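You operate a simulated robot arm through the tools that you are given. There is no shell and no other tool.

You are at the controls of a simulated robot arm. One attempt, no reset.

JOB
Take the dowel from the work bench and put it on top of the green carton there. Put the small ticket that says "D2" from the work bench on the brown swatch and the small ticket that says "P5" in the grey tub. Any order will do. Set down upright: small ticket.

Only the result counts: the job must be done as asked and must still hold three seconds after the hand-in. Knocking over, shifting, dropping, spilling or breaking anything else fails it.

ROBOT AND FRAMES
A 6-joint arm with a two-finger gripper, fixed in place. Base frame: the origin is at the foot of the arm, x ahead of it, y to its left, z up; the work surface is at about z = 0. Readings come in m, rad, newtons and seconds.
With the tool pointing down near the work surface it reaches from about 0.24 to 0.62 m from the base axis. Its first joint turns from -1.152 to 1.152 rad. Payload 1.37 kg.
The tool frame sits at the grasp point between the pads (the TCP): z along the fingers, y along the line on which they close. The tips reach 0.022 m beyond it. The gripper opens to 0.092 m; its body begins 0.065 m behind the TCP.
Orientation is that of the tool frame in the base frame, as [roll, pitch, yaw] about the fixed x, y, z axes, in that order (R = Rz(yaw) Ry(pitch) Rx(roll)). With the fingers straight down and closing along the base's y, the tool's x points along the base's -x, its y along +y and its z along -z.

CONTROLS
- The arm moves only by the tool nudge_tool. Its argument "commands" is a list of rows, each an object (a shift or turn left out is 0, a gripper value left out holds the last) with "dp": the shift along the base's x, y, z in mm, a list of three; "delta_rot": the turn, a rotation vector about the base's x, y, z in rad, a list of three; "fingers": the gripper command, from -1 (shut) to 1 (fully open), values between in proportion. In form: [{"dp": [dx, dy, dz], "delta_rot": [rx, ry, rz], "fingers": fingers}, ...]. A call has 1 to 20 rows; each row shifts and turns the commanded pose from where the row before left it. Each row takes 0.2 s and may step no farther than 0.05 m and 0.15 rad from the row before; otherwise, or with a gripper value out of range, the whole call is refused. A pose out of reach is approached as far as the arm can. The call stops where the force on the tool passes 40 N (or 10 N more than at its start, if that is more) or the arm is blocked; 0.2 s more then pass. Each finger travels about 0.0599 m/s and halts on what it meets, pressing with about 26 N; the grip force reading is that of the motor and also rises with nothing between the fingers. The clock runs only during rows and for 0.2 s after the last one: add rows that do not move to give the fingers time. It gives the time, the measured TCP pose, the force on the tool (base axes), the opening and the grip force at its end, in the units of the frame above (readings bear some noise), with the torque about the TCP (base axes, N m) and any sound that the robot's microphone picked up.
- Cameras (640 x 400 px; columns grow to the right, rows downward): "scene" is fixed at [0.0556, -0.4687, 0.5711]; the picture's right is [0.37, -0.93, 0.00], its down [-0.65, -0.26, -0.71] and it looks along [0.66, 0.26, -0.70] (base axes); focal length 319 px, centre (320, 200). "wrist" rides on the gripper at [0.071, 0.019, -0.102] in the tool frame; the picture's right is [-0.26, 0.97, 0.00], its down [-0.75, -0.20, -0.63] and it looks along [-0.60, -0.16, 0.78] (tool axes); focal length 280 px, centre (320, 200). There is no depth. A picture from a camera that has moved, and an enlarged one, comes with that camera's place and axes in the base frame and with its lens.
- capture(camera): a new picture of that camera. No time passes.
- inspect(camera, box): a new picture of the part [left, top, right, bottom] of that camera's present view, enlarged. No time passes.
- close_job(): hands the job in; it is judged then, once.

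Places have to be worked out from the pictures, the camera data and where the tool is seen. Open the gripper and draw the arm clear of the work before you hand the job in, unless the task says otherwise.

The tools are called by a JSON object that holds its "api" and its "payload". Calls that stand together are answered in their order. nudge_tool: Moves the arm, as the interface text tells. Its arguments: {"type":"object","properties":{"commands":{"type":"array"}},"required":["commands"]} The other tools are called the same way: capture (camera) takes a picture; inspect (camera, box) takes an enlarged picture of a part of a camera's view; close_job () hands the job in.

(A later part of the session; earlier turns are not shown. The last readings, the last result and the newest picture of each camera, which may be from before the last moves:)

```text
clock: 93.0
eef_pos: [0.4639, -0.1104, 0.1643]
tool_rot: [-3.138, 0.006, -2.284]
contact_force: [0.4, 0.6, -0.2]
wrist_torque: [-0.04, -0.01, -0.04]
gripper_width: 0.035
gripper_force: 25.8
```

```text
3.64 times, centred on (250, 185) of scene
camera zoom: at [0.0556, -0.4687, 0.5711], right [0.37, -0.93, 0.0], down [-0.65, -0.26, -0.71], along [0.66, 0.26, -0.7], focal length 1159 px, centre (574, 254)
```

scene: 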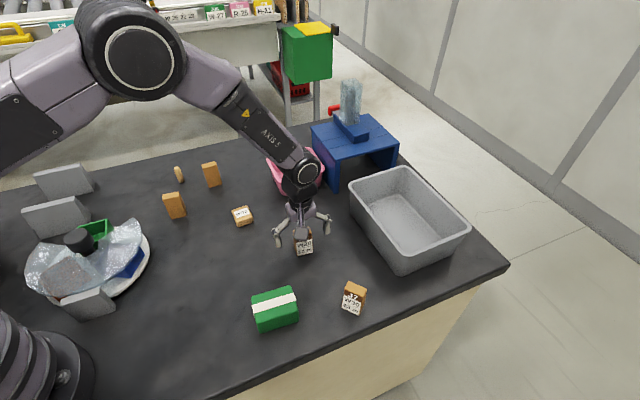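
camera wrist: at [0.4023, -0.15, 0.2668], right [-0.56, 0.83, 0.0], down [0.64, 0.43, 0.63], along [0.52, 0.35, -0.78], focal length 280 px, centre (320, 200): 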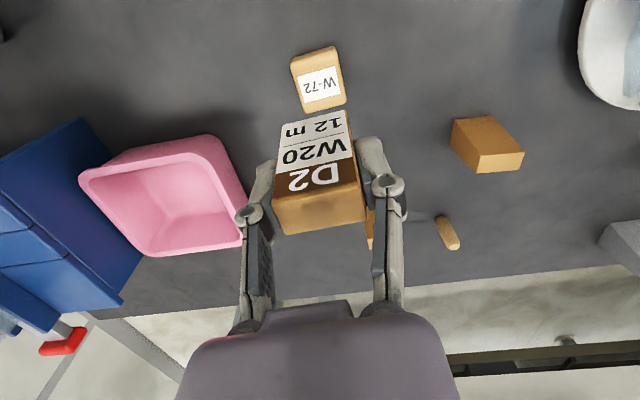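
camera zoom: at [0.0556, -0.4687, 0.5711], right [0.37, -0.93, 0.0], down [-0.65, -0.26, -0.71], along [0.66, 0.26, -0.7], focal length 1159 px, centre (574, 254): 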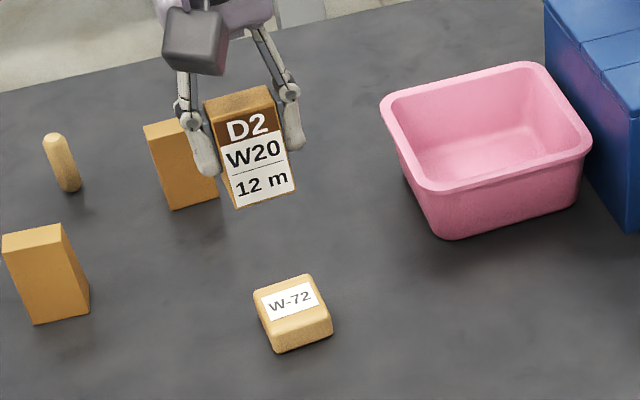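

{"api": "inspect", "payload": {"camera": "wrist", "box": [270, 30, 370, 130]}}

{"api": "inspect", "payload": {"camera": "wrist", "box": [230, 90, 410, 260]}}

```text
4.00 times, centred on (320, 80) of wrist
camera zoom: at [0.4023, -0.15, 0.2668], right [-0.56, 0.83, 0.0], down [0.64, 0.43, 0.63], along [0.52, 0.35, -0.78], focal length 1122 px, centre (320, 680)
```

zoom: 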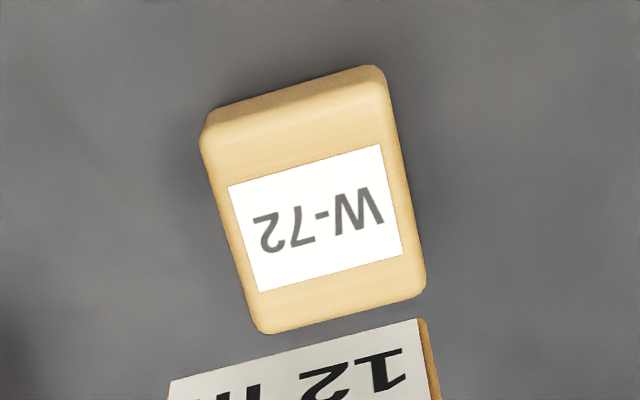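

```text
2.35 times, centred on (320, 175) of wrist
camera zoom: at [0.4023, -0.15, 0.2668], right [-0.56, 0.83, 0.0], down [0.64, 0.43, 0.63], along [0.52, 0.35, -0.78], focal length 660 px, centre (320, 259)
```

zoom: 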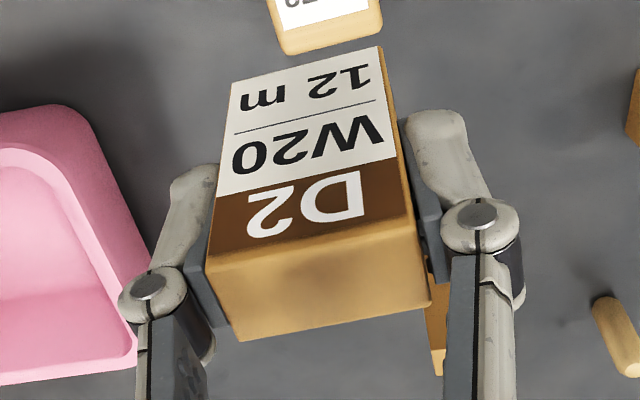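

The ticket sits within 1 mm of the block's centre and the edges are parallel within a degree. I'll lower to just above the block.

{"api": "nudge_tool", "payload": {"commands": [{"dp": [0, 0, -30]}, {"dp": [0, 0, -30]}, {"dp": [0, 0, -25]}, {"dp": [0, 0, -8]}, {"dp": [0, 0, 0]}, {"dp": [0, 0, 0]}]}}

{"api": "inspect", "payload": {"camera": "scene", "box": [205, 170, 285, 235]}}

{"api": "inspect", "payload": {"camera": "wrist", "box": [230, 60, 410, 230]}}

```text
clock: 94.4
eef_pos: [0.4627, -0.109, 0.0713]
tool_rot: [-3.138, 0.005, -2.285]
contact_force: [0.6, 0.7, 0.0]
wrist_torque: [-0.03, 0.0, 0.05]
gripper_width: 0.0347
gripper_force: 26.3
```

```text
6.15 times, centred on (245, 202) of scene
camera zoom: at [0.0556, -0.4687, 0.5711], right [0.37, -0.93, 0.0], down [-0.65, -0.26, -0.71], along [0.66, 0.26, -0.7], focal length 1961 px, centre (782, 185)
```

zoom: 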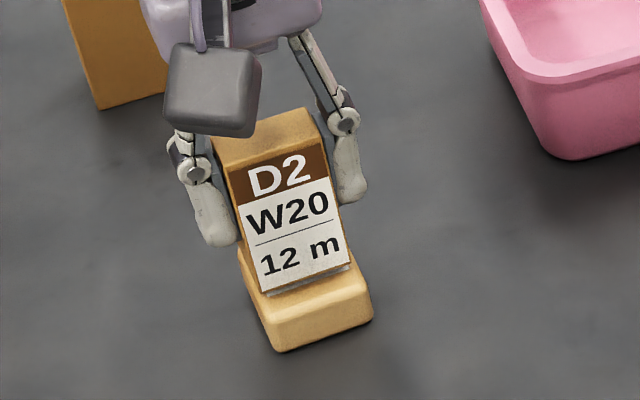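

```text
2.35 times, centred on (320, 145) of wrist
camera zoom: at [0.4019, -0.1501, 0.1734], right [-0.56, 0.83, 0.0], down [0.64, 0.44, 0.63], along [0.52, 0.35, -0.78], focal length 660 px, centre (320, 329)
```

zoom: 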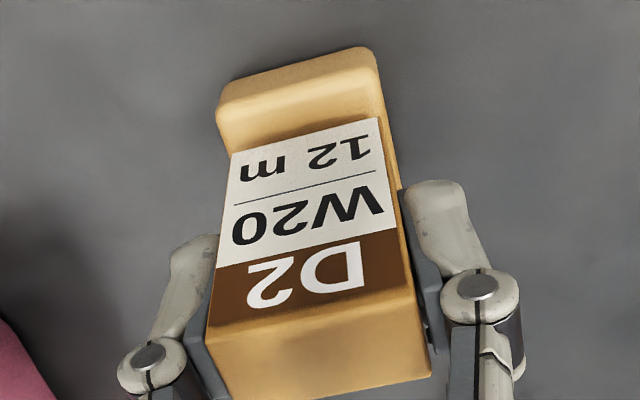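

Just above the block now. I'll zoom the fixed camera to check margins before contact.

{"api": "inspect", "payload": {"camera": "scene", "box": [228, 195, 263, 228]}}

{"api": "inspect", "payload": {"camera": "wrist", "box": [280, 70, 370, 140]}}

```text
12.12 times, centred on (246, 212) of scene
camera zoom: at [0.0556, -0.4687, 0.5711], right [0.37, -0.93, 0.0], down [-0.65, -0.26, -0.71], along [0.66, 0.26, -0.7], focal length 3862 px, centre (1223, 61)
```

zoom: 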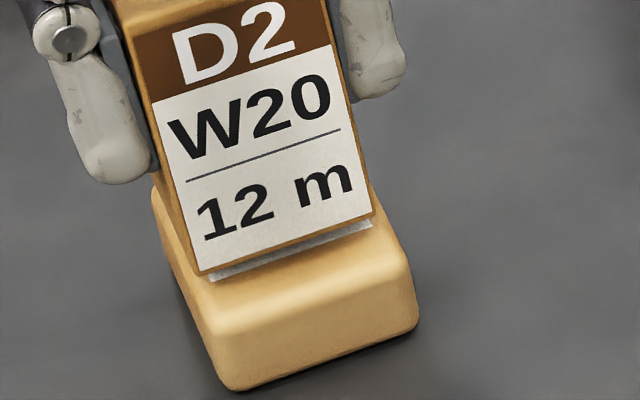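

```text
5.71 times, centred on (325, 105) of wrist
camera zoom: at [0.4019, -0.1501, 0.1734], right [-0.56, 0.83, 0.0], down [0.64, 0.44, 0.63], along [0.52, 0.35, -0.78], focal length 1602 px, centre (291, 743)
```

zoom: 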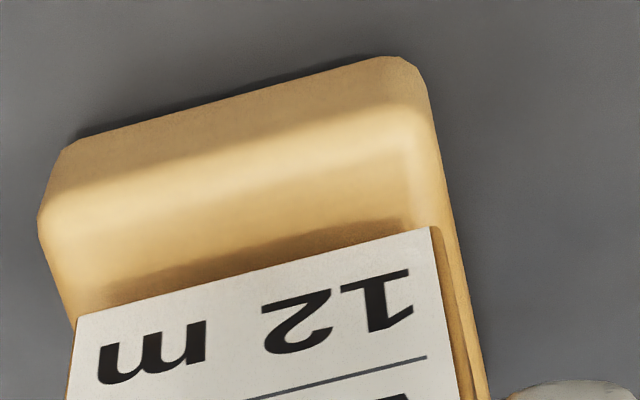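

Front margin is about 7.5 mm and rear about 4.5 mm, so I'll shift roughly 1.3 mm forward. Then I'll lower in small steps, watching for contact.

{"api": "nudge_tool", "payload": {"commands": [{"dp": [-0.6, -1.2, -3]}, {"dp": [0, 0, -2.5]}, {"dp": [0, 0, 0]}, {"dp": [0, 0, 0]}]}}

{"api": "nudge_tool", "payload": {"commands": [{"dp": [0, 0, -1]}, {"dp": [0, 0, 0]}]}}

```text
clock: 95.4
eef_pos: [0.4624, -0.1093, 0.0668]
tool_rot: [-3.137, 0.005, -2.285]
contact_force: [-2.8, 0.8, 11.1]
wrist_torque: [0.06, 0.13, -0.02]
gripper_width: 0.0349
gripper_force: 25.6
```

```text
clock: 96.0
eef_pos: [0.4637, -0.1113, 0.0656]
tool_rot: [-3.136, 0.005, -2.285]
contact_force: [-2.7, 1.1, 20.5]
wrist_torque: [0.02, 0.11, 0.0]
gripper_width: 0.0349
gripper_force: 26.3
```

Contact: 20 N upward, so the ticket is resting on the block. I'll ease up by 1 mm and check before releasing.

{"api": "nudge_tool", "payload": {"commands": [{"dp": [0, 0, 1.2]}, {"dp": [0, 0, 0]}]}}

{"api": "inspect", "payload": {"camera": "scene", "box": [228, 195, 263, 228]}}

{"api": "inspect", "payload": {"camera": "wrist", "box": [280, 70, 370, 140]}}

```text
clock: 96.6
eef_pos: [0.4625, -0.1104, 0.0661]
tool_rot: [-3.139, 0.005, -2.285]
contact_force: [2.6, -0.3, 8.4]
wrist_torque: [-0.07, -0.2, 0.02]
gripper_width: 0.0348
gripper_force: 26.4
```

```text
12.12 times, centred on (246, 212) of scene
camera zoom: at [0.0556, -0.4687, 0.5711], right [0.37, -0.93, 0.0], down [-0.65, -0.26, -0.71], along [0.66, 0.26, -0.7], focal length 3862 px, centre (1223, 61)
```

zoom: 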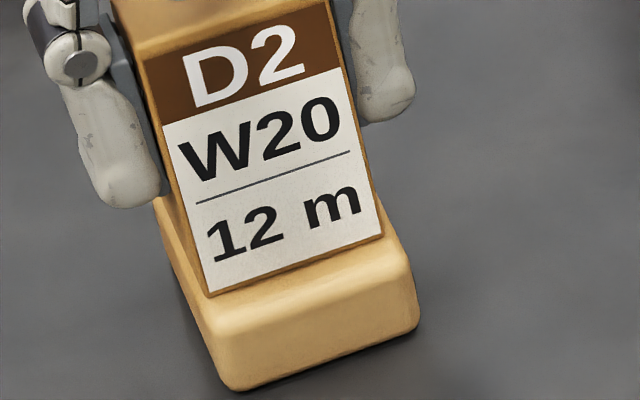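

```text
5.71 times, centred on (325, 105) of wrist
camera zoom: at [0.4014, -0.1514, 0.168], right [-0.56, 0.83, 0.0], down [0.64, 0.44, 0.63], along [0.52, 0.35, -0.78], focal length 1602 px, centre (291, 743)
```

zoom: 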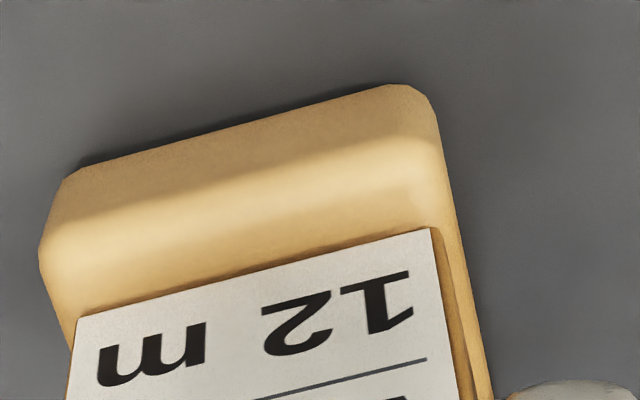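

The ticket sits squarely on the block with margin on every side. I'll release gently, then back straight up.

{"api": "nudge_tool", "payload": {"commands": [{"dp": [0, 0, 0], "fingers": -0.1}, {"dp": [0, 0, 0], "fingers": 0.1}, {"dp": [0, 0, 0], "fingers": 0.5}, {"dp": [0, 0, 0], "fingers": 1}, {"dp": [0, 0, 0], "fingers": 1}, {"dp": [0, 0, 15], "fingers": 1}, {"dp": [0, 0, 30], "fingers": 1}, {"dp": [0, 0, 40], "fingers": 1}, {"dp": [0, 0, 40], "fingers": 1}, {"dp": [0, 0, 0], "fingers": 1}]}}

{"api": "capture", "payload": {"camera": "scene"}}

{"api": "inspect", "payload": {"camera": "scene", "box": [218, 180, 268, 232]}}

{"api": "capture", "payload": {"camera": "wrist"}}

```text
clock: 98.8
eef_pos: [0.4627, -0.1095, 0.1902]
tool_rot: [-3.137, 0.003, -2.284]
contact_force: [0.3, 0.3, 0.2]
wrist_torque: [0.02, -0.02, 0.02]
gripper_width: 0.092
gripper_force: 0.0
```

```text
taken
```

scene: 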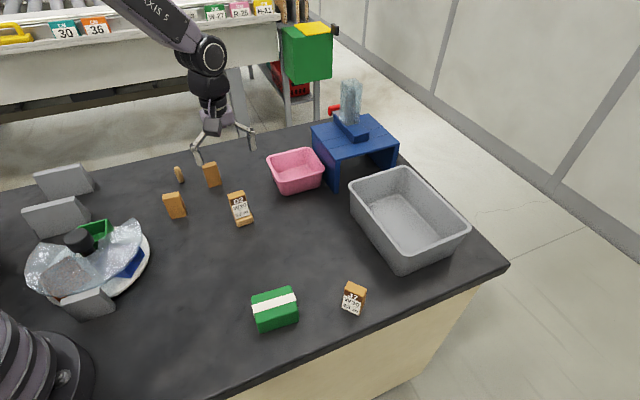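

```text
7.69 times, centred on (243, 206) of scene
camera zoom: at [0.0556, -0.4687, 0.5711], right [0.37, -0.93, 0.0], down [-0.65, -0.26, -0.71], along [0.66, 0.26, -0.7], focal length 2451 px, centre (912, 154)
```

zoom: 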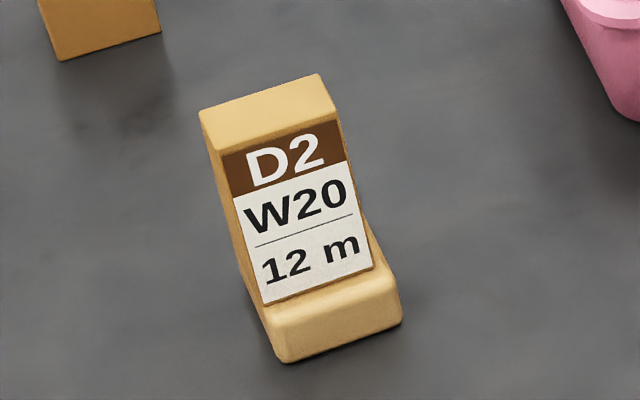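

```text
taken
camera wrist: at [0.4021, -0.1512, 0.2937], right [-0.56, 0.83, 0.0], down [0.64, 0.43, 0.63], along [0.52, 0.35, -0.78], focal length 280 px, centre (320, 200)
```

wrist: 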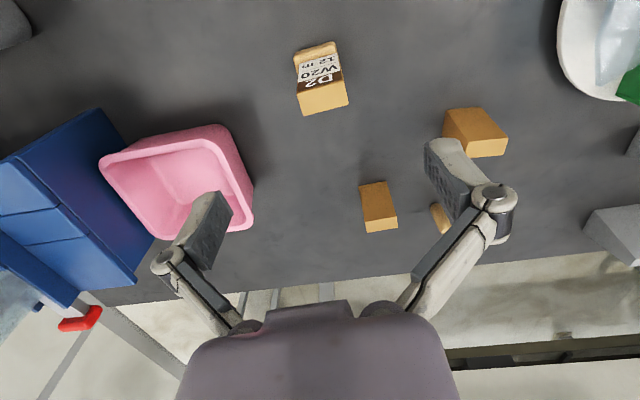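

D2 stands upright on the W-72 block. Next is the dowel, upright at about (0.523, 0.121), 15 mm wide and 48 mm tall, so I'll move above it.

{"api": "nudge_tool", "payload": {"commands": [{"dp": [7.5, 28.7, 1], "delta_rot": [0, 0, 0.089]}, {"dp": [7.5, 28.7, 1], "delta_rot": [0, 0, 0.089]}, {"dp": [7.5, 28.7, 1], "delta_rot": [0, 0, 0.089]}, {"dp": [7.5, 28.7, 1], "delta_rot": [0, 0, 0.089]}, {"dp": [7.5, 28.7, 1], "delta_rot": [0, 0, 0.089]}, {"dp": [7.5, 28.7, 1], "delta_rot": [0, 0, 0.089]}, {"dp": [7.5, 28.7, 1], "delta_rot": [0, 0, 0.089]}, {"dp": [7.5, 28.7, 1], "delta_rot": [0, 0, 0.089]}, {"dp": [0, 0, 0]}, {"dp": [0, 0, 0]}]}}

{"api": "capture", "payload": {"camera": "wrist"}}

{"api": "inspect", "payload": {"camera": "wrist", "box": [270, 30, 370, 130]}}

```text
clock: 101.0
eef_pos: [0.5223, 0.1202, 0.1994]
tool_rot: [-3.138, 0.005, -1.572]
contact_force: [0.4, 0.0, 0.9]
wrist_torque: [0.03, 0.02, 0.01]
gripper_width: 0.0923
gripper_force: 0.1
```

```text
taken
camera wrist: at [0.503, 0.0484, 0.302], right [-0.96, 0.26, 0.0], down [0.2, 0.75, 0.63], along [0.17, 0.61, -0.78], focal length 280 px, centre (320, 200)
```

wrist: 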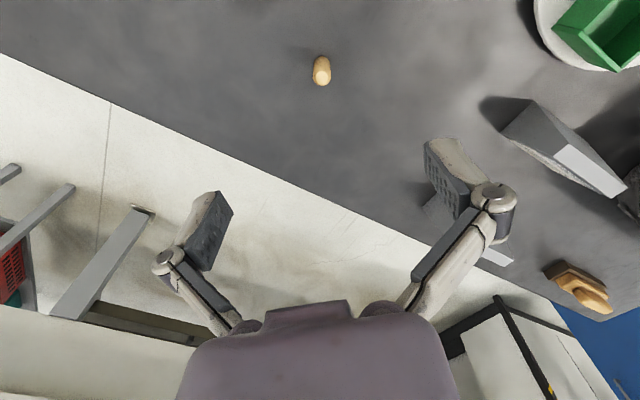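

```text
4.00 times, centred on (320, 80) of wrist
camera zoom: at [0.503, 0.0484, 0.302], right [-0.96, 0.26, 0.0], down [0.2, 0.75, 0.63], along [0.17, 0.61, -0.78], focal length 1122 px, centre (320, 680)
```

zoom: 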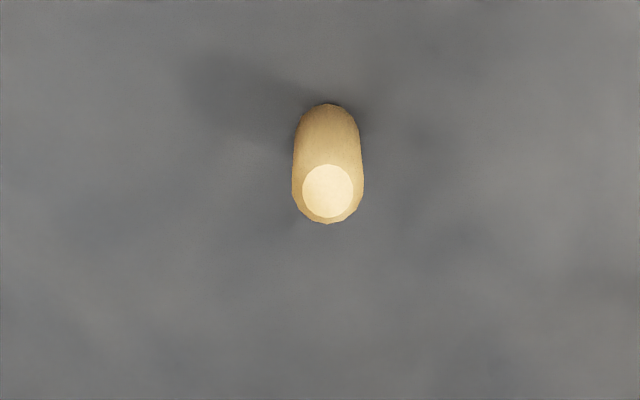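

The dowel is about 5 mm toward the camera side, so I'll correct that. Then I'll descend to z ≈ 0.032, with the tips about 10 mm above the bench.

{"api": "nudge_tool", "payload": {"commands": [{"dp": [-1.6, -5, -30]}, {"dp": [0, 0, -35]}, {"dp": [0, 0, -35]}, {"dp": [0, 0, -35]}, {"dp": [0, 0, -20]}, {"dp": [0, 0, -12]}, {"dp": [0, 0, 0]}]}}

{"api": "capture", "payload": {"camera": "wrist"}}

```text
clock: 102.6
eef_pos: [0.5196, 0.1159, 0.0325]
tool_rot: [-3.138, 0.005, -1.572]
contact_force: [0.8, -0.8, -0.5]
wrist_torque: [0.01, 0.02, 0.0]
gripper_width: 0.0921
gripper_force: 0.1
```

```text
taken
camera wrist: at [0.5018, 0.0433, 0.1344], right [-0.96, 0.26, 0.0], down [0.2, 0.75, 0.63], along [0.17, 0.61, -0.78], focal length 280 px, centre (320, 200)
```

wrist: 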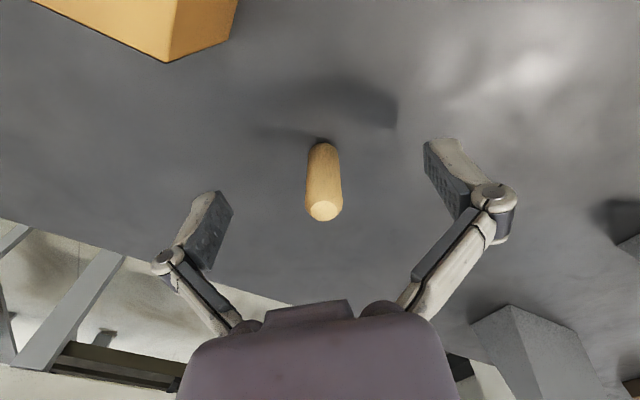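

Centred well; I'll nudge 1.4 mm and close gently.

{"api": "nudge_tool", "payload": {"commands": [{"dp": [-1.4, 0, 0], "fingers": 0}, {"dp": [0, 0, 0], "fingers": 0}, {"dp": [0, 0, 0], "fingers": -0.4}, {"dp": [0, 0, 0], "fingers": -0.7}, {"dp": [0, 0, 0], "fingers": -1}, {"dp": [0, 0, 0], "fingers": -1}, {"dp": [0, 0, 0], "fingers": -1}]}}

{"api": "capture", "payload": {"camera": "wrist"}}

```text
clock: 104.2
eef_pos: [0.519, 0.1151, 0.0328]
tool_rot: [-3.137, 0.005, -1.573]
contact_force: [0.0, -0.1, -0.9]
wrist_torque: [0.0, 0.01, 0.01]
gripper_width: 0.0122
gripper_force: 25.3
```

```text
taken
camera wrist: at [0.5002, 0.0433, 0.1344], right [-0.96, 0.26, 0.0], down [0.2, 0.75, 0.63], along [0.17, 0.61, -0.78], focal length 280 px, centre (320, 200)
```

wrist: 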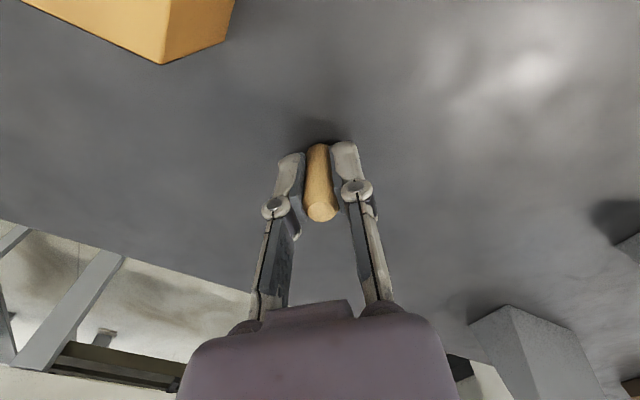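

Gripped. I'll lift and carry the dowel over to the green carton.

{"api": "nudge_tool", "payload": {"commands": [{"dp": [0, 0, 20]}, {"dp": [0, 0, 40]}, {"dp": [0, 0, 40]}, {"dp": [0, 0, 40]}, {"dp": [-19.8, -33.9, 0]}, {"dp": [-19.8, -33.9, 0]}, {"dp": [-19.8, -33.9, 0]}, {"dp": [-19.8, -33.9, 0]}, {"dp": [-19.8, -33.9, 0]}, {"dp": [-19.8, -33.9, 0]}, {"dp": [-19.8, -33.9, 0]}, {"dp": [-19.8, -33.9, 0]}, {"dp": [-19.8, -33.9, 0]}, {"dp": [-19.8, -33.9, 0]}, {"dp": [-19.8, -33.9, 0]}, {"dp": [-19.8, -33.9, 0]}, {"dp": [0, 0, 0]}, {"dp": [0, 0, 0]}]}}

{"api": "capture", "payload": {"camera": "wrist"}}

{"api": "inspect", "payload": {"camera": "wrist", "box": [230, 20, 410, 160]}}

{"api": "capture", "payload": {"camera": "scene"}}

```text
clock: 108.0
eef_pos: [0.2818, -0.293, 0.1718]
tool_rot: [-3.139, 0.006, -1.572]
contact_force: [0.4, -0.1, -0.6]
wrist_torque: [-0.03, 0.0, -0.02]
gripper_width: 0.0128
gripper_force: 26.0
```

```text
taken
camera wrist: at [0.2623, -0.364, 0.2744], right [-0.96, 0.26, 0.0], down [0.2, 0.75, 0.63], along [0.17, 0.61, -0.78], focal length 280 px, centre (320, 200)
```

wrist: 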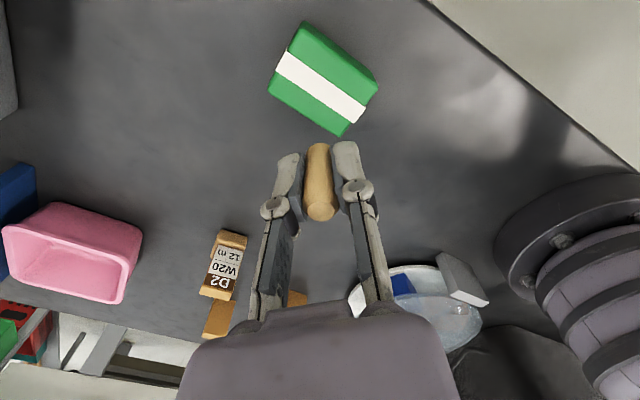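

```text
2.86 times, centred on (320, 90) of wrist
camera zoom: at [0.2623, -0.364, 0.2744], right [-0.96, 0.26, 0.0], down [0.2, 0.75, 0.63], along [0.17, 0.61, -0.78], focal length 801 px, centre (320, 514)
```

zoom: 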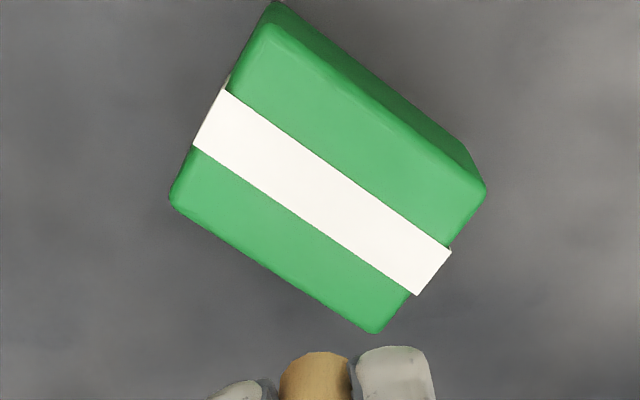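

```text
taken
```

scene: 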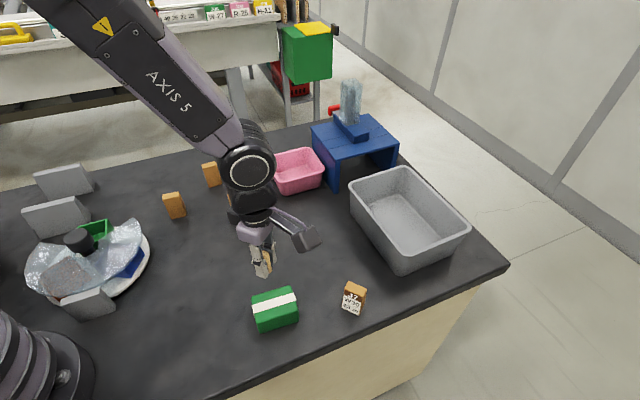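

The strap centre is about 4 mm from where the dowel axis points, so I'll correct that. Then I'll lower to just above the carton top.

{"api": "nudge_tool", "payload": {"commands": [{"dp": [-0.3, -4.3, -30]}, {"dp": [0, 0, -30]}, {"dp": [0, 0, -25]}, {"dp": [0, 0, -5]}, {"dp": [0, 0, 0]}, {"dp": [0, 0, 0]}]}}

{"api": "inspect", "payload": {"camera": "wrist", "box": [230, 60, 410, 220]}}

{"api": "inspect", "payload": {"camera": "scene", "box": [235, 250, 325, 340]}}

```text
clock: 109.4
eef_pos: [0.2824, -0.2966, 0.0817]
tool_rot: [-3.137, 0.005, -1.571]
contact_force: [1.4, 0.5, -0.4]
wrist_torque: [0.02, -0.02, -0.04]
gripper_width: 0.0132
gripper_force: 25.8
```

```text
2.50 times, centred on (320, 140) of wrist
camera zoom: at [0.2625, -0.3681, 0.1841], right [-0.96, 0.26, 0.0], down [0.2, 0.75, 0.63], along [0.17, 0.61, -0.78], focal length 701 px, centre (320, 350)
```

zoom: 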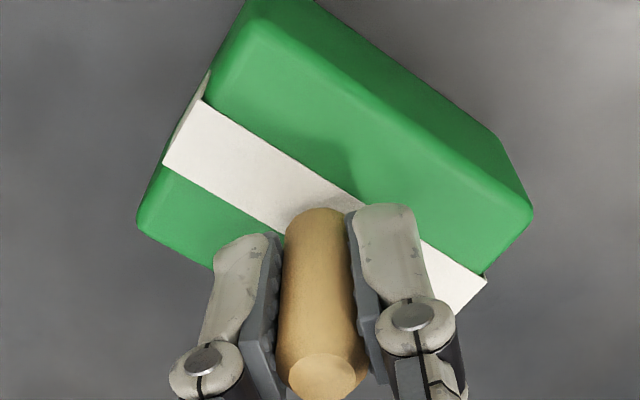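

```text
4.44 times, centred on (280, 295) of scene
camera zoom: at [0.0556, -0.4687, 0.5711], right [0.37, -0.93, 0.0], down [-0.65, -0.26, -0.71], along [0.66, 0.26, -0.7], focal length 1416 px, centre (498, -222)
```

zoom: 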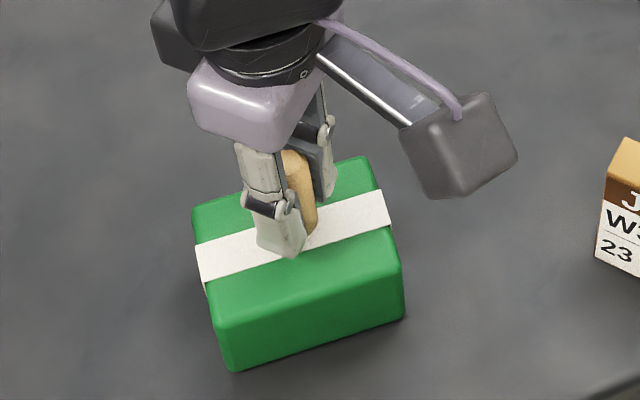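

The dowel is right over the strap's centre. I'll lower the last few millimetres until light contact.

{"api": "nudge_tool", "payload": {"commands": [{"dp": [0, 0, -3]}, {"dp": [0, 0, -2]}, {"dp": [0, 0, 0]}, {"dp": [0, 0, 0]}]}}

{"api": "nudge_tool", "payload": {"commands": [{"dp": [0, 0, -1]}, {"dp": [0, 0, 0]}]}}

```text
clock: 110.4
eef_pos: [0.2817, -0.2954, 0.0766]
tool_rot: [-3.137, 0.002, -1.574]
contact_force: [-0.4, -0.3, 1.6]
wrist_torque: [-0.01, 0.03, 0.02]
gripper_width: 0.0132
gripper_force: 25.9
```

```text
clock: 111.0
eef_pos: [0.2825, -0.2972, 0.0773]
tool_rot: [-3.135, 0.003, -1.57]
contact_force: [-0.7, 1.6, 13.5]
wrist_torque: [0.03, 0.02, -0.03]
gripper_width: 0.0132
gripper_force: 26.0
```

Contact at 13 N. I'll ease slightly and check the dowel's tilt before letting go.

{"api": "nudge_tool", "payload": {"commands": [{"dp": [0, 0, 0.6]}, {"dp": [0, 0, 0]}]}}

{"api": "inspect", "payload": {"camera": "scene", "box": [260, 270, 310, 315]}}

{"api": "inspect", "payload": {"camera": "wrist", "box": [280, 120, 370, 230]}}

```text
clock: 111.6
eef_pos: [0.2822, -0.297, 0.0765]
tool_rot: [-3.139, 0.003, -1.572]
contact_force: [1.0, -1.0, 5.5]
wrist_torque: [-0.06, -0.02, 0.02]
gripper_width: 0.013
gripper_force: 26.1
```

```text
8.89 times, centred on (285, 292) of scene
camera zoom: at [0.0556, -0.4687, 0.5711], right [0.37, -0.93, 0.0], down [-0.65, -0.26, -0.71], along [0.66, 0.26, -0.7], focal length 2832 px, centre (631, -622)
```

zoom: 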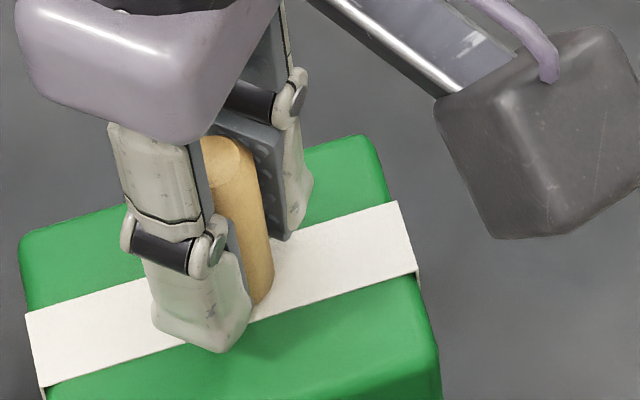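

```text
3.64 times, centred on (325, 175) of wrist
camera zoom: at [0.2624, -0.3681, 0.1789], right [-0.96, 0.26, 0.0], down [0.2, 0.75, 0.63], along [0.17, 0.61, -0.78], focal length 1020 px, centre (302, 291)
```

zoom: 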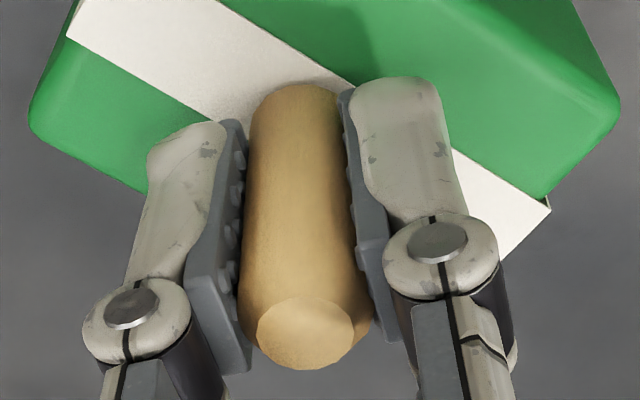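

The dowel stands straight on the strap. I'll release slowly and rise.

{"api": "nudge_tool", "payload": {"commands": [{"dp": [0, 0, 0], "fingers": -0.65}, {"dp": [0, 0, 0], "fingers": -0.55}, {"dp": [0, 0, 0], "fingers": -0.4}, {"dp": [0, 0, 0], "fingers": 0}, {"dp": [0, 0, 0], "fingers": 0.3}, {"dp": [0, 0, 0], "fingers": 0.3}, {"dp": [0, 0, 10], "fingers": 0.3}, {"dp": [0, 0, 25], "fingers": 0.3}, {"dp": [0, 0, 40], "fingers": 0.3}, {"dp": [0, 0, 40], "fingers": 0.3}, {"dp": [0, 0, 0], "fingers": 0.3}]}}

{"api": "inspect", "payload": {"camera": "scene", "box": [235, 250, 325, 340]}}

{"api": "capture", "payload": {"camera": "wrist"}}

```text
clock: 114.0
eef_pos: [0.2813, -0.2954, 0.1911]
tool_rot: [-3.139, 0.005, -1.572]
contact_force: [0.1, -0.1, 0.3]
wrist_torque: [0.01, -0.02, -0.02]
gripper_width: 0.0595
gripper_force: 0.1
```

```text
4.44 times, centred on (280, 295) of scene
camera zoom: at [0.0556, -0.4687, 0.5711], right [0.37, -0.93, 0.0], down [-0.65, -0.26, -0.71], along [0.66, 0.26, -0.7], focal length 1416 px, centre (498, -222)
```

zoom: 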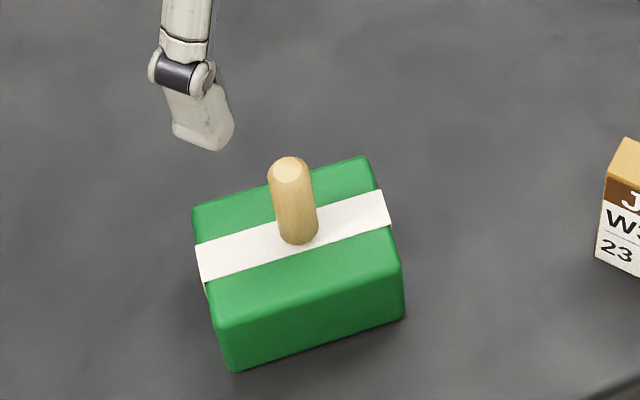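

```text
taken
camera wrist: at [0.2617, -0.3675, 0.294], right [-0.96, 0.26, 0.0], down [0.2, 0.75, 0.63], along [0.17, 0.61, -0.78], focal length 280 px, centre (320, 200)
```

wrist: 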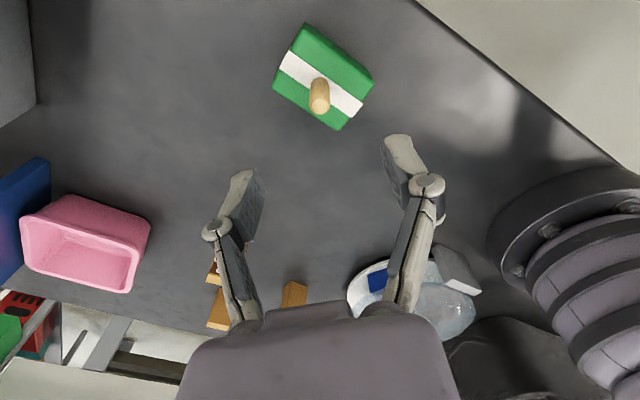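

The dowel stands on the carton. Before fetching P5, I'll check how far the arm can reach with the fingers tilted outward, because the grey tub starts at about 0.65 m. I'll test over an empty part of the bench.

{"api": "nudge_tool", "payload": {"commands": [{"dp": [0, 0, 30], "fingers": 1}, {"dp": [19.4, 33.2, 2], "delta_rot": [0, 0, -0.1015]}, {"dp": [19.4, 33.2, 2], "delta_rot": [0, 0, -0.1015]}, {"dp": [19.4, 33.2, 2], "delta_rot": [0, 0, -0.1015]}, {"dp": [19.4, 33.2, 2], "delta_rot": [0, 0, -0.1015]}, {"dp": [19.4, 33.2, 2], "delta_rot": [0, 0, -0.1015]}, {"dp": [19.4, 33.2, 2], "delta_rot": [0, 0, -0.1015]}, {"dp": [19.4, 33.2, 2], "delta_rot": [0, 0, -0.1015]}, {"dp": [19.4, 33.2, 2], "delta_rot": [0, 0, -0.1015]}, {"dp": [19.4, 33.2, 2], "delta_rot": [0, 0, -0.1015]}, {"dp": [19.4, 33.2, 2], "delta_rot": [0, 0, -0.1015]}, {"dp": [19.4, 33.2, 2], "delta_rot": [0, 0, -0.1015]}, {"dp": [19.4, 33.2, 2], "delta_rot": [0, 0, -0.1015]}, {"dp": [19.4, 33.2, 2], "delta_rot": [0, 0, -0.1015]}, {"dp": [0, 0, 0]}]}}

```text
clock: 117.2
eef_pos: [0.5344, 0.1351, 0.2475]
tool_rot: [-3.139, 0.004, -2.894]
contact_force: [0.0, -0.1, 0.0]
wrist_torque: [0.0, -0.02, 0.02]
gripper_width: 0.0919
gripper_force: 0.0
```

{"api": "nudge_tool", "payload": {"commands": [{"dp": [0, 0, -25], "delta_rot": [0.0286, -0.1131, 0]}, {"dp": [0, 0, -25], "delta_rot": [0.0286, -0.1131, 0]}, {"dp": [0, 0, -25], "delta_rot": [0.0286, -0.1131, 0]}, {"dp": [0, 0, 0]}]}}

{"api": "nudge_tool", "payload": {"commands": [{"dp": [24, 6, 0]}, {"dp": [24, 6, 0]}, {"dp": [24, 6, 0]}, {"dp": [0, 0, 0]}]}}

```text
clock: 118.2
eef_pos: [0.5344, 0.1359, 0.1722]
tool_rot: [-3.137, 0.352, -2.892]
contact_force: [-0.1, 0.4, 0.2]
wrist_torque: [-0.01, 0.02, -0.01]
gripper_width: 0.0919
gripper_force: 0.1
```

```text
clock: 119.2
eef_pos: [0.6055, 0.1537, 0.1699]
tool_rot: [-3.139, 0.355, -2.893]
contact_force: [-0.7, -0.6, -0.4]
wrist_torque: [0.04, 0.0, 0.02]
gripper_width: 0.0921
gripper_force: 0.0
```

{"api": "nudge_tool", "payload": {"commands": [{"dp": [20, 5, 0]}, {"dp": [20, 5, 0]}, {"dp": [20, 5, 0]}, {"dp": [15, 4, 0]}, {"dp": [0, 0, 0]}]}}

```text
clock: 120.4
eef_pos: [0.6802, 0.171, 0.1733]
tool_rot: [-3.139, 0.353, -2.892]
contact_force: [0.0, 0.3, -0.2]
wrist_torque: [-0.03, -0.03, -0.01]
gripper_width: 0.0921
gripper_force: 0.1
```

Reached 0.70 m radius at z = 0.17 with a 20° tilt. I'll test lower, to about z = 0.07.

{"api": "nudge_tool", "payload": {"commands": [{"dp": [0, 0, -30]}, {"dp": [0, 0, -30]}, {"dp": [0, 0, -25]}, {"dp": [0, 0, -15]}, {"dp": [0, 0, 0]}]}}

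{"api": "capture", "payload": {"camera": "scene"}}

```text
clock: 121.6
eef_pos: [0.6814, 0.1724, 0.0706]
tool_rot: [-3.137, 0.354, -2.893]
contact_force: [0.2, -0.5, 0.1]
wrist_torque: [0.01, 0.01, 0.03]
gripper_width: 0.0921
gripper_force: 0.0
```

```text
taken
```

scene: 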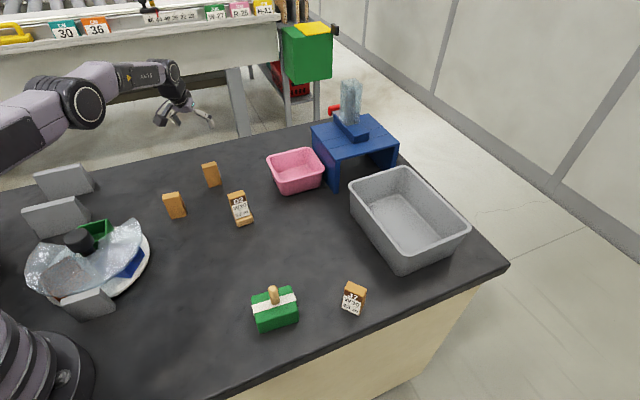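

That's reachable too. I'll try with less tilt, which gives better clearance at the tub rim.

{"api": "nudge_tool", "payload": {"commands": [{"dp": [0, 0, 0], "delta_rot": [-0.0245, 0.097, 0]}, {"dp": [0, 0, 0]}]}}

```text
clock: 122.2
eef_pos: [0.6741, 0.1699, 0.0734]
tool_rot: [-3.138, 0.304, -2.893]
contact_force: [0.2, 0.5, -0.6]
wrist_torque: [0.0, 0.01, 0.01]
gripper_width: 0.0922
gripper_force: 0.0
out of reach, approached as far as the arm can: row 1
```

With the 20° tilt the arm reaches 0.70 m, and with less it doesn't. So I'll grasp P5 with that same tilt about the finger axis, and it will be upright when set into the tub. Raising and moving over P5 at about (0.4235, 0.048).

{"api": "nudge_tool", "payload": {"commands": [{"dp": [-10, -3, 30]}, {"dp": [-20, -5, 40]}, {"dp": [-20, -10, 40]}, {"dp": [-29, -15, 20], "delta_rot": [0, 0, 0.0728]}, {"dp": [-29, -15, 0], "delta_rot": [0, 0, 0.0728]}, {"dp": [-29, -15, 0], "delta_rot": [0, 0, 0.0728]}, {"dp": [-29, -15, 0], "delta_rot": [0, 0, 0.0728]}, {"dp": [-29, -15, 0], "delta_rot": [0, 0, 0.0728]}, {"dp": [-29, -15, 0], "delta_rot": [0, 0, 0.0728]}, {"dp": [-26, -14, 0], "delta_rot": [0.029, -0.0356, 0]}, {"dp": [0, 0, 0]}, {"dp": [0, 0, 0]}]}}

{"api": "capture", "payload": {"camera": "wrist"}}

```text
clock: 124.8
eef_pos: [0.4243, 0.0492, 0.2041]
tool_rot: [-3.138, 0.351, -2.457]
contact_force: [-0.4, 0.2, 0.1]
wrist_torque: [0.01, 0.01, 0.01]
gripper_width: 0.092
gripper_force: 0.0
```

```text
taken
camera wrist: at [0.3335, -0.0006, 0.276], right [-0.42, 0.9, 0.09], down [0.51, 0.16, 0.85], along [0.75, 0.4, -0.53], focal length 280 px, centre (320, 200)
```

wrist: 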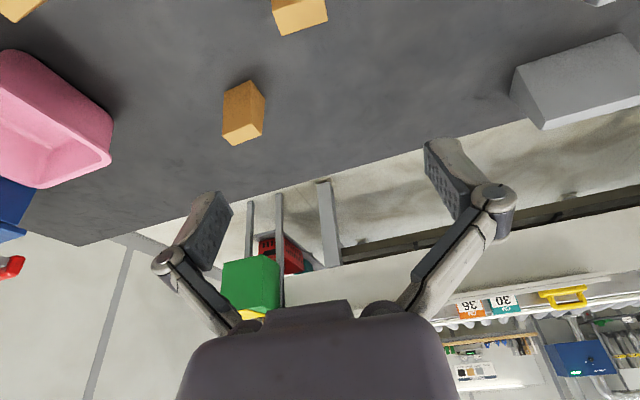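

{"api": "inspect", "payload": {"camera": "wrist", "box": [240, 0, 360, 80]}}

{"api": "inspect", "payload": {"camera": "scene", "box": [150, 180, 200, 230]}}

```text
5.00 times, centred on (300, 40) of wrist
camera zoom: at [0.3335, -0.0006, 0.276], right [-0.42, 0.9, 0.09], down [0.51, 0.16, 0.85], along [0.75, 0.4, -0.53], focal length 1402 px, centre (420, 1000)
```

zoom: 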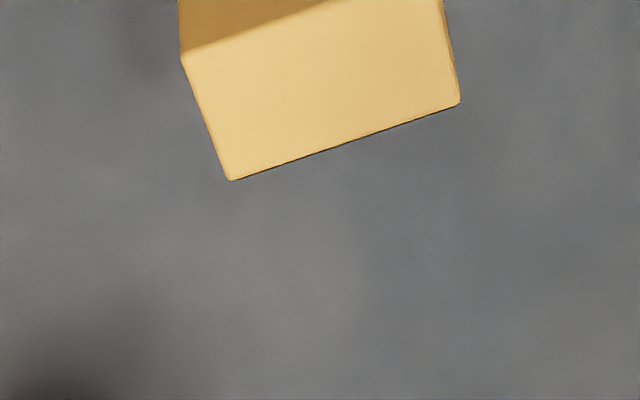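

```text
8.00 times, centred on (175, 205) of scene
camera zoom: at [0.0556, -0.4687, 0.5711], right [0.37, -0.93, 0.0], down [-0.65, -0.26, -0.71], along [0.66, 0.26, -0.7], focal length 2549 px, centre (1480, 160)
```

zoom: 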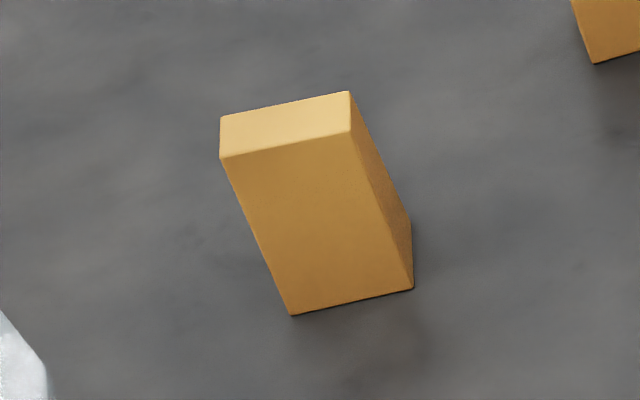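

P5 is aligned within a degree and about 4 mm off in position, so I'll correct that. Then I'll descend vertically to z ≈ 0.046 with the tilt held.

{"api": "nudge_tool", "payload": {"commands": [{"dp": [-1.8, -4.2, -30]}, {"dp": [0, 0, -35]}, {"dp": [0, 0, -35]}, {"dp": [0, 0, -30]}, {"dp": [0, 0, -18]}, {"dp": [0, 0, -10]}, {"dp": [0, 0, 0]}]}}

{"api": "capture", "payload": {"camera": "wrist"}}

{"api": "inspect", "payload": {"camera": "scene", "box": [120, 150, 230, 240]}}

```text
clock: 126.4
eef_pos: [0.4223, 0.0454, 0.0456]
tool_rot: [-3.138, 0.35, -2.456]
contact_force: [0.4, -0.7, -0.6]
wrist_torque: [0.0, -0.04, 0.05]
gripper_width: 0.0918
gripper_force: 0.0
```

```text
taken
camera wrist: at [0.3324, -0.0047, 0.1175], right [-0.42, 0.9, 0.09], down [0.51, 0.16, 0.85], along [0.75, 0.4, -0.53], focal length 280 px, centre (320, 200)
```

wrist: 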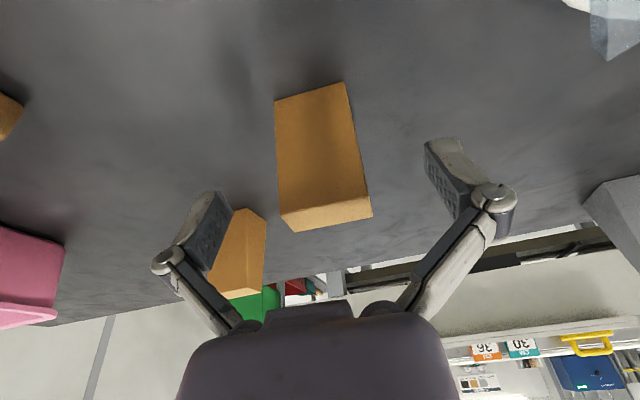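

```text
4.44 times, centred on (175, 195) of scene
camera zoom: at [0.0556, -0.4687, 0.5711], right [0.37, -0.93, 0.0], down [-0.65, -0.26, -0.71], along [0.66, 0.26, -0.7], focal length 1416 px, centre (964, 222)
```

zoom: 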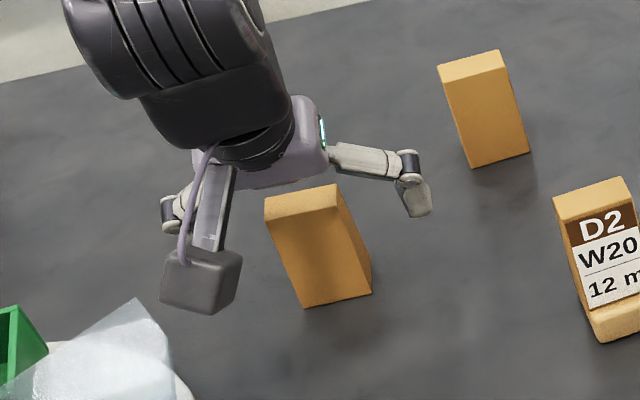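

The ticket is centred between the fingers. Closing.

{"api": "nudge_tool", "payload": {"commands": [{"dp": [0, 0, 0], "fingers": 0}, {"dp": [0, 0, 0], "fingers": -0.2}, {"dp": [0, 0, 0], "fingers": -0.5}, {"dp": [0, 0, 0], "fingers": -1}, {"dp": [0, 0, 0], "fingers": -1}, {"dp": [0, 0, 0], "fingers": -1}]}}

```text
clock: 127.8
eef_pos: [0.4227, 0.0457, 0.0452]
tool_rot: [-3.14, 0.349, -2.456]
contact_force: [-1.1, -0.4, 2.8]
wrist_torque: [0.01, 0.05, 0.03]
gripper_width: 0.0351
gripper_force: 26.4
```

P5 is held. I'll lift and swing it toward the tub, turning the tilt so it points radially outward.

{"api": "nudge_tool", "payload": {"commands": [{"dp": [0, 0, 20]}, {"dp": [0, 0, 45]}, {"dp": [0, 0, 45]}, {"dp": [0, 0, 45]}, {"dp": [-3.3, -33, 0], "delta_rot": [0, 0, -0.125]}, {"dp": [-3.3, -33, 0], "delta_rot": [0, 0, -0.125]}, {"dp": [-3.3, -33, 0], "delta_rot": [0, 0, -0.125]}, {"dp": [-3.3, -33, 0], "delta_rot": [0, 0, -0.125]}, {"dp": [-3.3, -33, 0], "delta_rot": [0, 0, -0.125]}, {"dp": [-3.3, -33, 0], "delta_rot": [0, 0, -0.125]}, {"dp": [-3.3, -33, 0], "delta_rot": [0, 0, -0.125]}, {"dp": [-3.3, -33, 0], "delta_rot": [0, 0, -0.125]}, {"dp": [-3.3, -33, 0], "delta_rot": [0, 0, -0.125]}, {"dp": [-3.3, -33, 0], "delta_rot": [0, 0, -0.125]}, {"dp": [-3.3, -33, 0], "delta_rot": [0, 0, -0.125]}, {"dp": [0, 0, 0]}, {"dp": [0, 0, 0]}]}}

{"api": "capture", "payload": {"camera": "wrist"}}

{"api": "capture", "payload": {"camera": "scene"}}

```text
clock: 131.4
eef_pos: [0.3867, -0.3197, 0.1997]
tool_rot: [-3.138, 0.349, 2.453]
contact_force: [0.0, -0.9, -1.1]
wrist_torque: [0.03, -0.01, 0.0]
gripper_width: 0.0351
gripper_force: 25.9
```

```text
taken
camera wrist: at [0.321, -0.24, 0.2728], right [0.8, 0.59, 0.09], down [0.25, -0.47, 0.85], along [0.54, -0.66, -0.53], focal length 280 px, centre (320, 200)
```

wrist: 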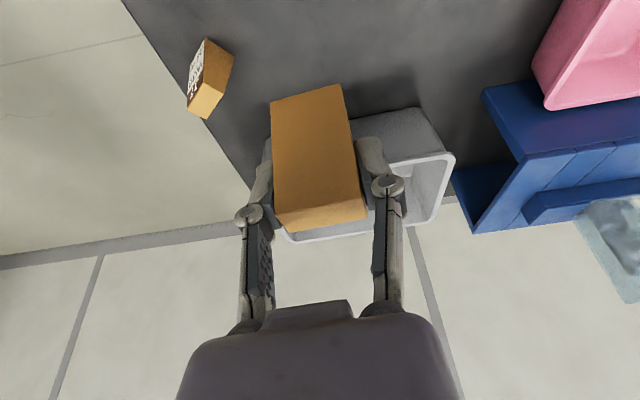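

```text
taken
```

scene: 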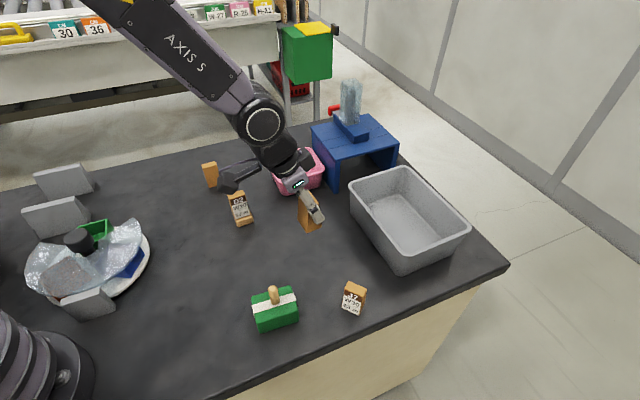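

I measured the tub: near rim at r ≈ 0.653, height about 0.086, centre azimuth -39.5°. The target for the ticket is r ≈ 0.70 on that azimuth, so I'll move out radially above the rim.

{"api": "nudge_tool", "payload": {"commands": [{"dp": [25.6, -20.9, -5]}, {"dp": [25.6, -20.9, -5]}, {"dp": [25.6, -20.9, -5]}, {"dp": [25.6, -20.9, -5]}, {"dp": [25.6, -20.9, -5]}, {"dp": [25.6, -20.9, -5]}, {"dp": [0, 0, 0]}, {"dp": [0, 0, 0]}]}}

{"api": "capture", "payload": {"camera": "wrist"}}

{"api": "capture", "payload": {"camera": "scene"}}

```text
clock: 133.2
eef_pos: [0.5406, -0.4465, 0.1718]
tool_rot: [-3.137, 0.35, 2.451]
contact_force: [-0.1, -0.6, -0.1]
wrist_torque: [-0.02, 0.03, 0.01]
gripper_width: 0.0351
gripper_force: 26.0
```

```text
taken
camera wrist: at [0.4746, -0.3655, 0.2426], right [0.8, 0.59, 0.09], down [0.25, -0.47, 0.85], along [0.54, -0.66, -0.53], focal length 280 px, centre (320, 200)
```

wrist: 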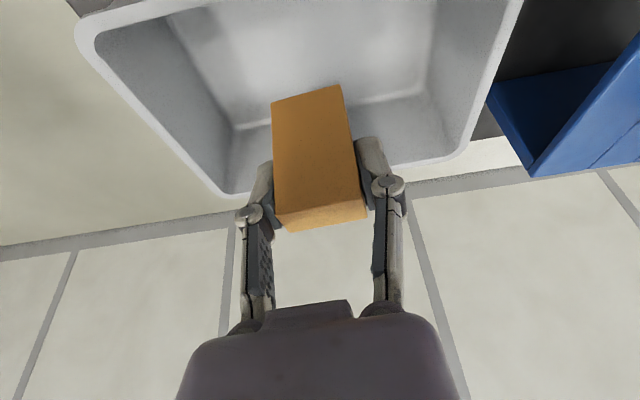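

```text
taken
```

scene: 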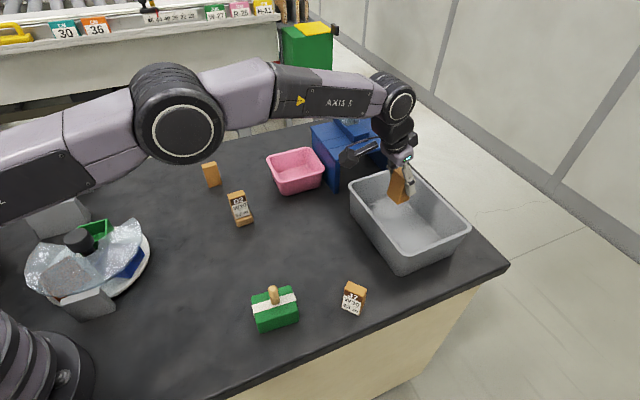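

{"api": "inspect", "payload": {"camera": "scene", "box": [335, 155, 475, 280]}}

{"api": "inspect", "payload": {"camera": "wrist", "box": [60, 0, 540, 210]}}

```text
3.20 times, centred on (405, 218) of scene
camera zoom: at [0.0556, -0.4687, 0.5711], right [0.37, -0.93, 0.0], down [-0.65, -0.26, -0.71], along [0.66, 0.26, -0.7], focal length 1020 px, centre (48, 144)
```

zoom: 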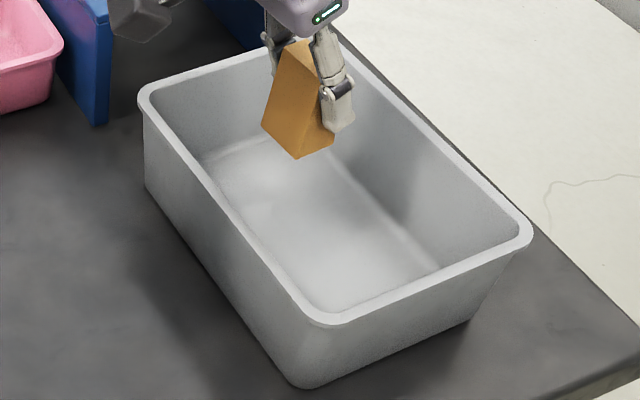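

```text
1.33 times, centred on (300, 105) of wrist
camera zoom: at [0.4746, -0.3655, 0.2426], right [0.8, 0.59, 0.09], down [0.25, -0.47, 0.85], along [0.54, -0.66, -0.53], focal length 374 px, centre (347, 327)
```

zoom: 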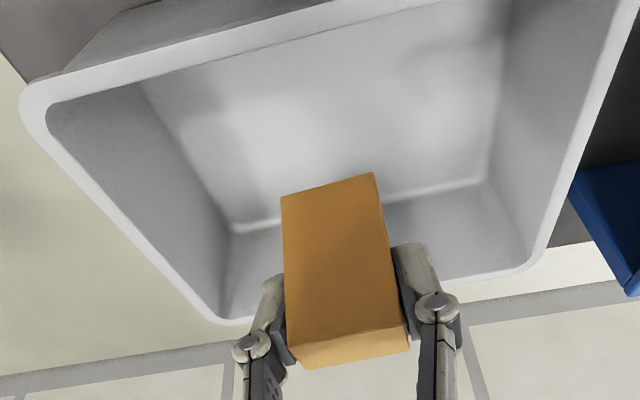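

P5's centre is about 45 mm inside the near rim, with clearance for the tilted fingers over the rim. Lowering into the tub.

{"api": "nudge_tool", "payload": {"commands": [{"dp": [0, 0, -30]}, {"dp": [0, 0, -30]}, {"dp": [0, 0, -25]}, {"dp": [0, 0, -15]}, {"dp": [0, 0, 0]}, {"dp": [0, 0, 0]}]}}

{"api": "inspect", "payload": {"camera": "scene", "box": [335, 145, 475, 270]}}

{"api": "capture", "payload": {"camera": "wrist"}}

```text
clock: 134.6
eef_pos: [0.5398, -0.4436, 0.0713]
tool_rot: [-3.139, 0.351, 2.452]
contact_force: [-0.8, -0.5, -0.3]
wrist_torque: [0.0, -0.01, 0.01]
gripper_width: 0.0345
gripper_force: 26.1
```

```text
3.20 times, centred on (405, 208) of scene
camera zoom: at [0.0556, -0.4687, 0.5711], right [0.37, -0.93, 0.0], down [-0.65, -0.26, -0.71], along [0.66, 0.26, -0.7], focal length 1020 px, centre (48, 176)
```

zoom: 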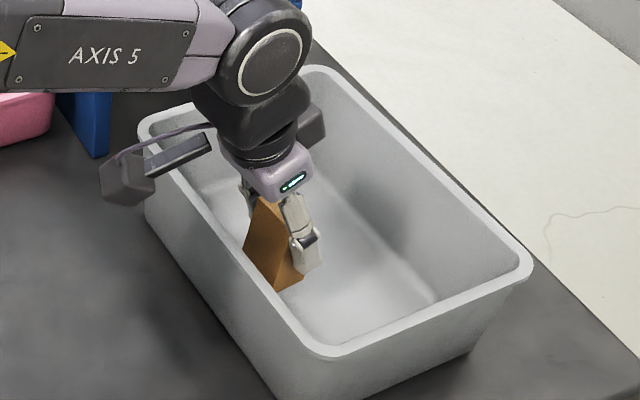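

```text
taken
camera wrist: at [0.4745, -0.3649, 0.1421], right [0.8, 0.59, 0.09], down [0.25, -0.47, 0.85], along [0.54, -0.66, -0.53], focal length 280 px, centre (320, 200)
```

wrist: 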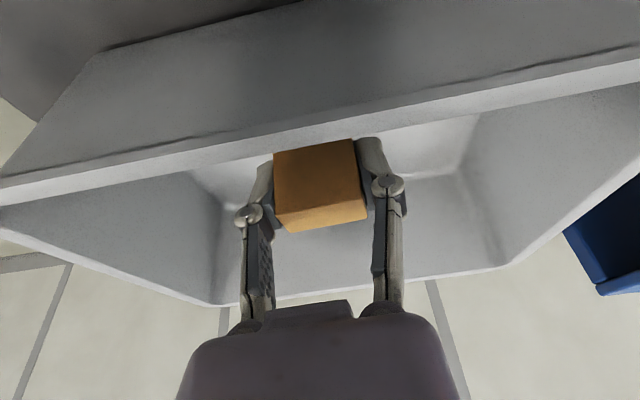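

Clear inside the tub. I'll lower further toward the floor.

{"api": "nudge_tool", "payload": {"commands": [{"dp": [0, 0, -7]}, {"dp": [0, 0, -7]}, {"dp": [0, 0, 0]}, {"dp": [0, 0, 0]}]}}

{"api": "nudge_tool", "payload": {"commands": [{"dp": [0, 0, -2.5]}, {"dp": [0, 0, 0]}, {"dp": [0, 0, 0]}]}}

```text
clock: 135.6
eef_pos: [0.5393, -0.444, 0.0564]
tool_rot: [-3.138, 0.35, 2.453]
contact_force: [0.4, 0.1, -0.7]
wrist_torque: [-0.01, 0.04, 0.0]
gripper_width: 0.0349
gripper_force: 26.9
```

```text
clock: 136.4
eef_pos: [0.54, -0.4432, 0.0525]
tool_rot: [-3.138, 0.349, 2.451]
contact_force: [0.2, -0.7, 0.2]
wrist_torque: [-0.02, 0.07, -0.02]
gripper_width: 0.035
gripper_force: 25.7
```

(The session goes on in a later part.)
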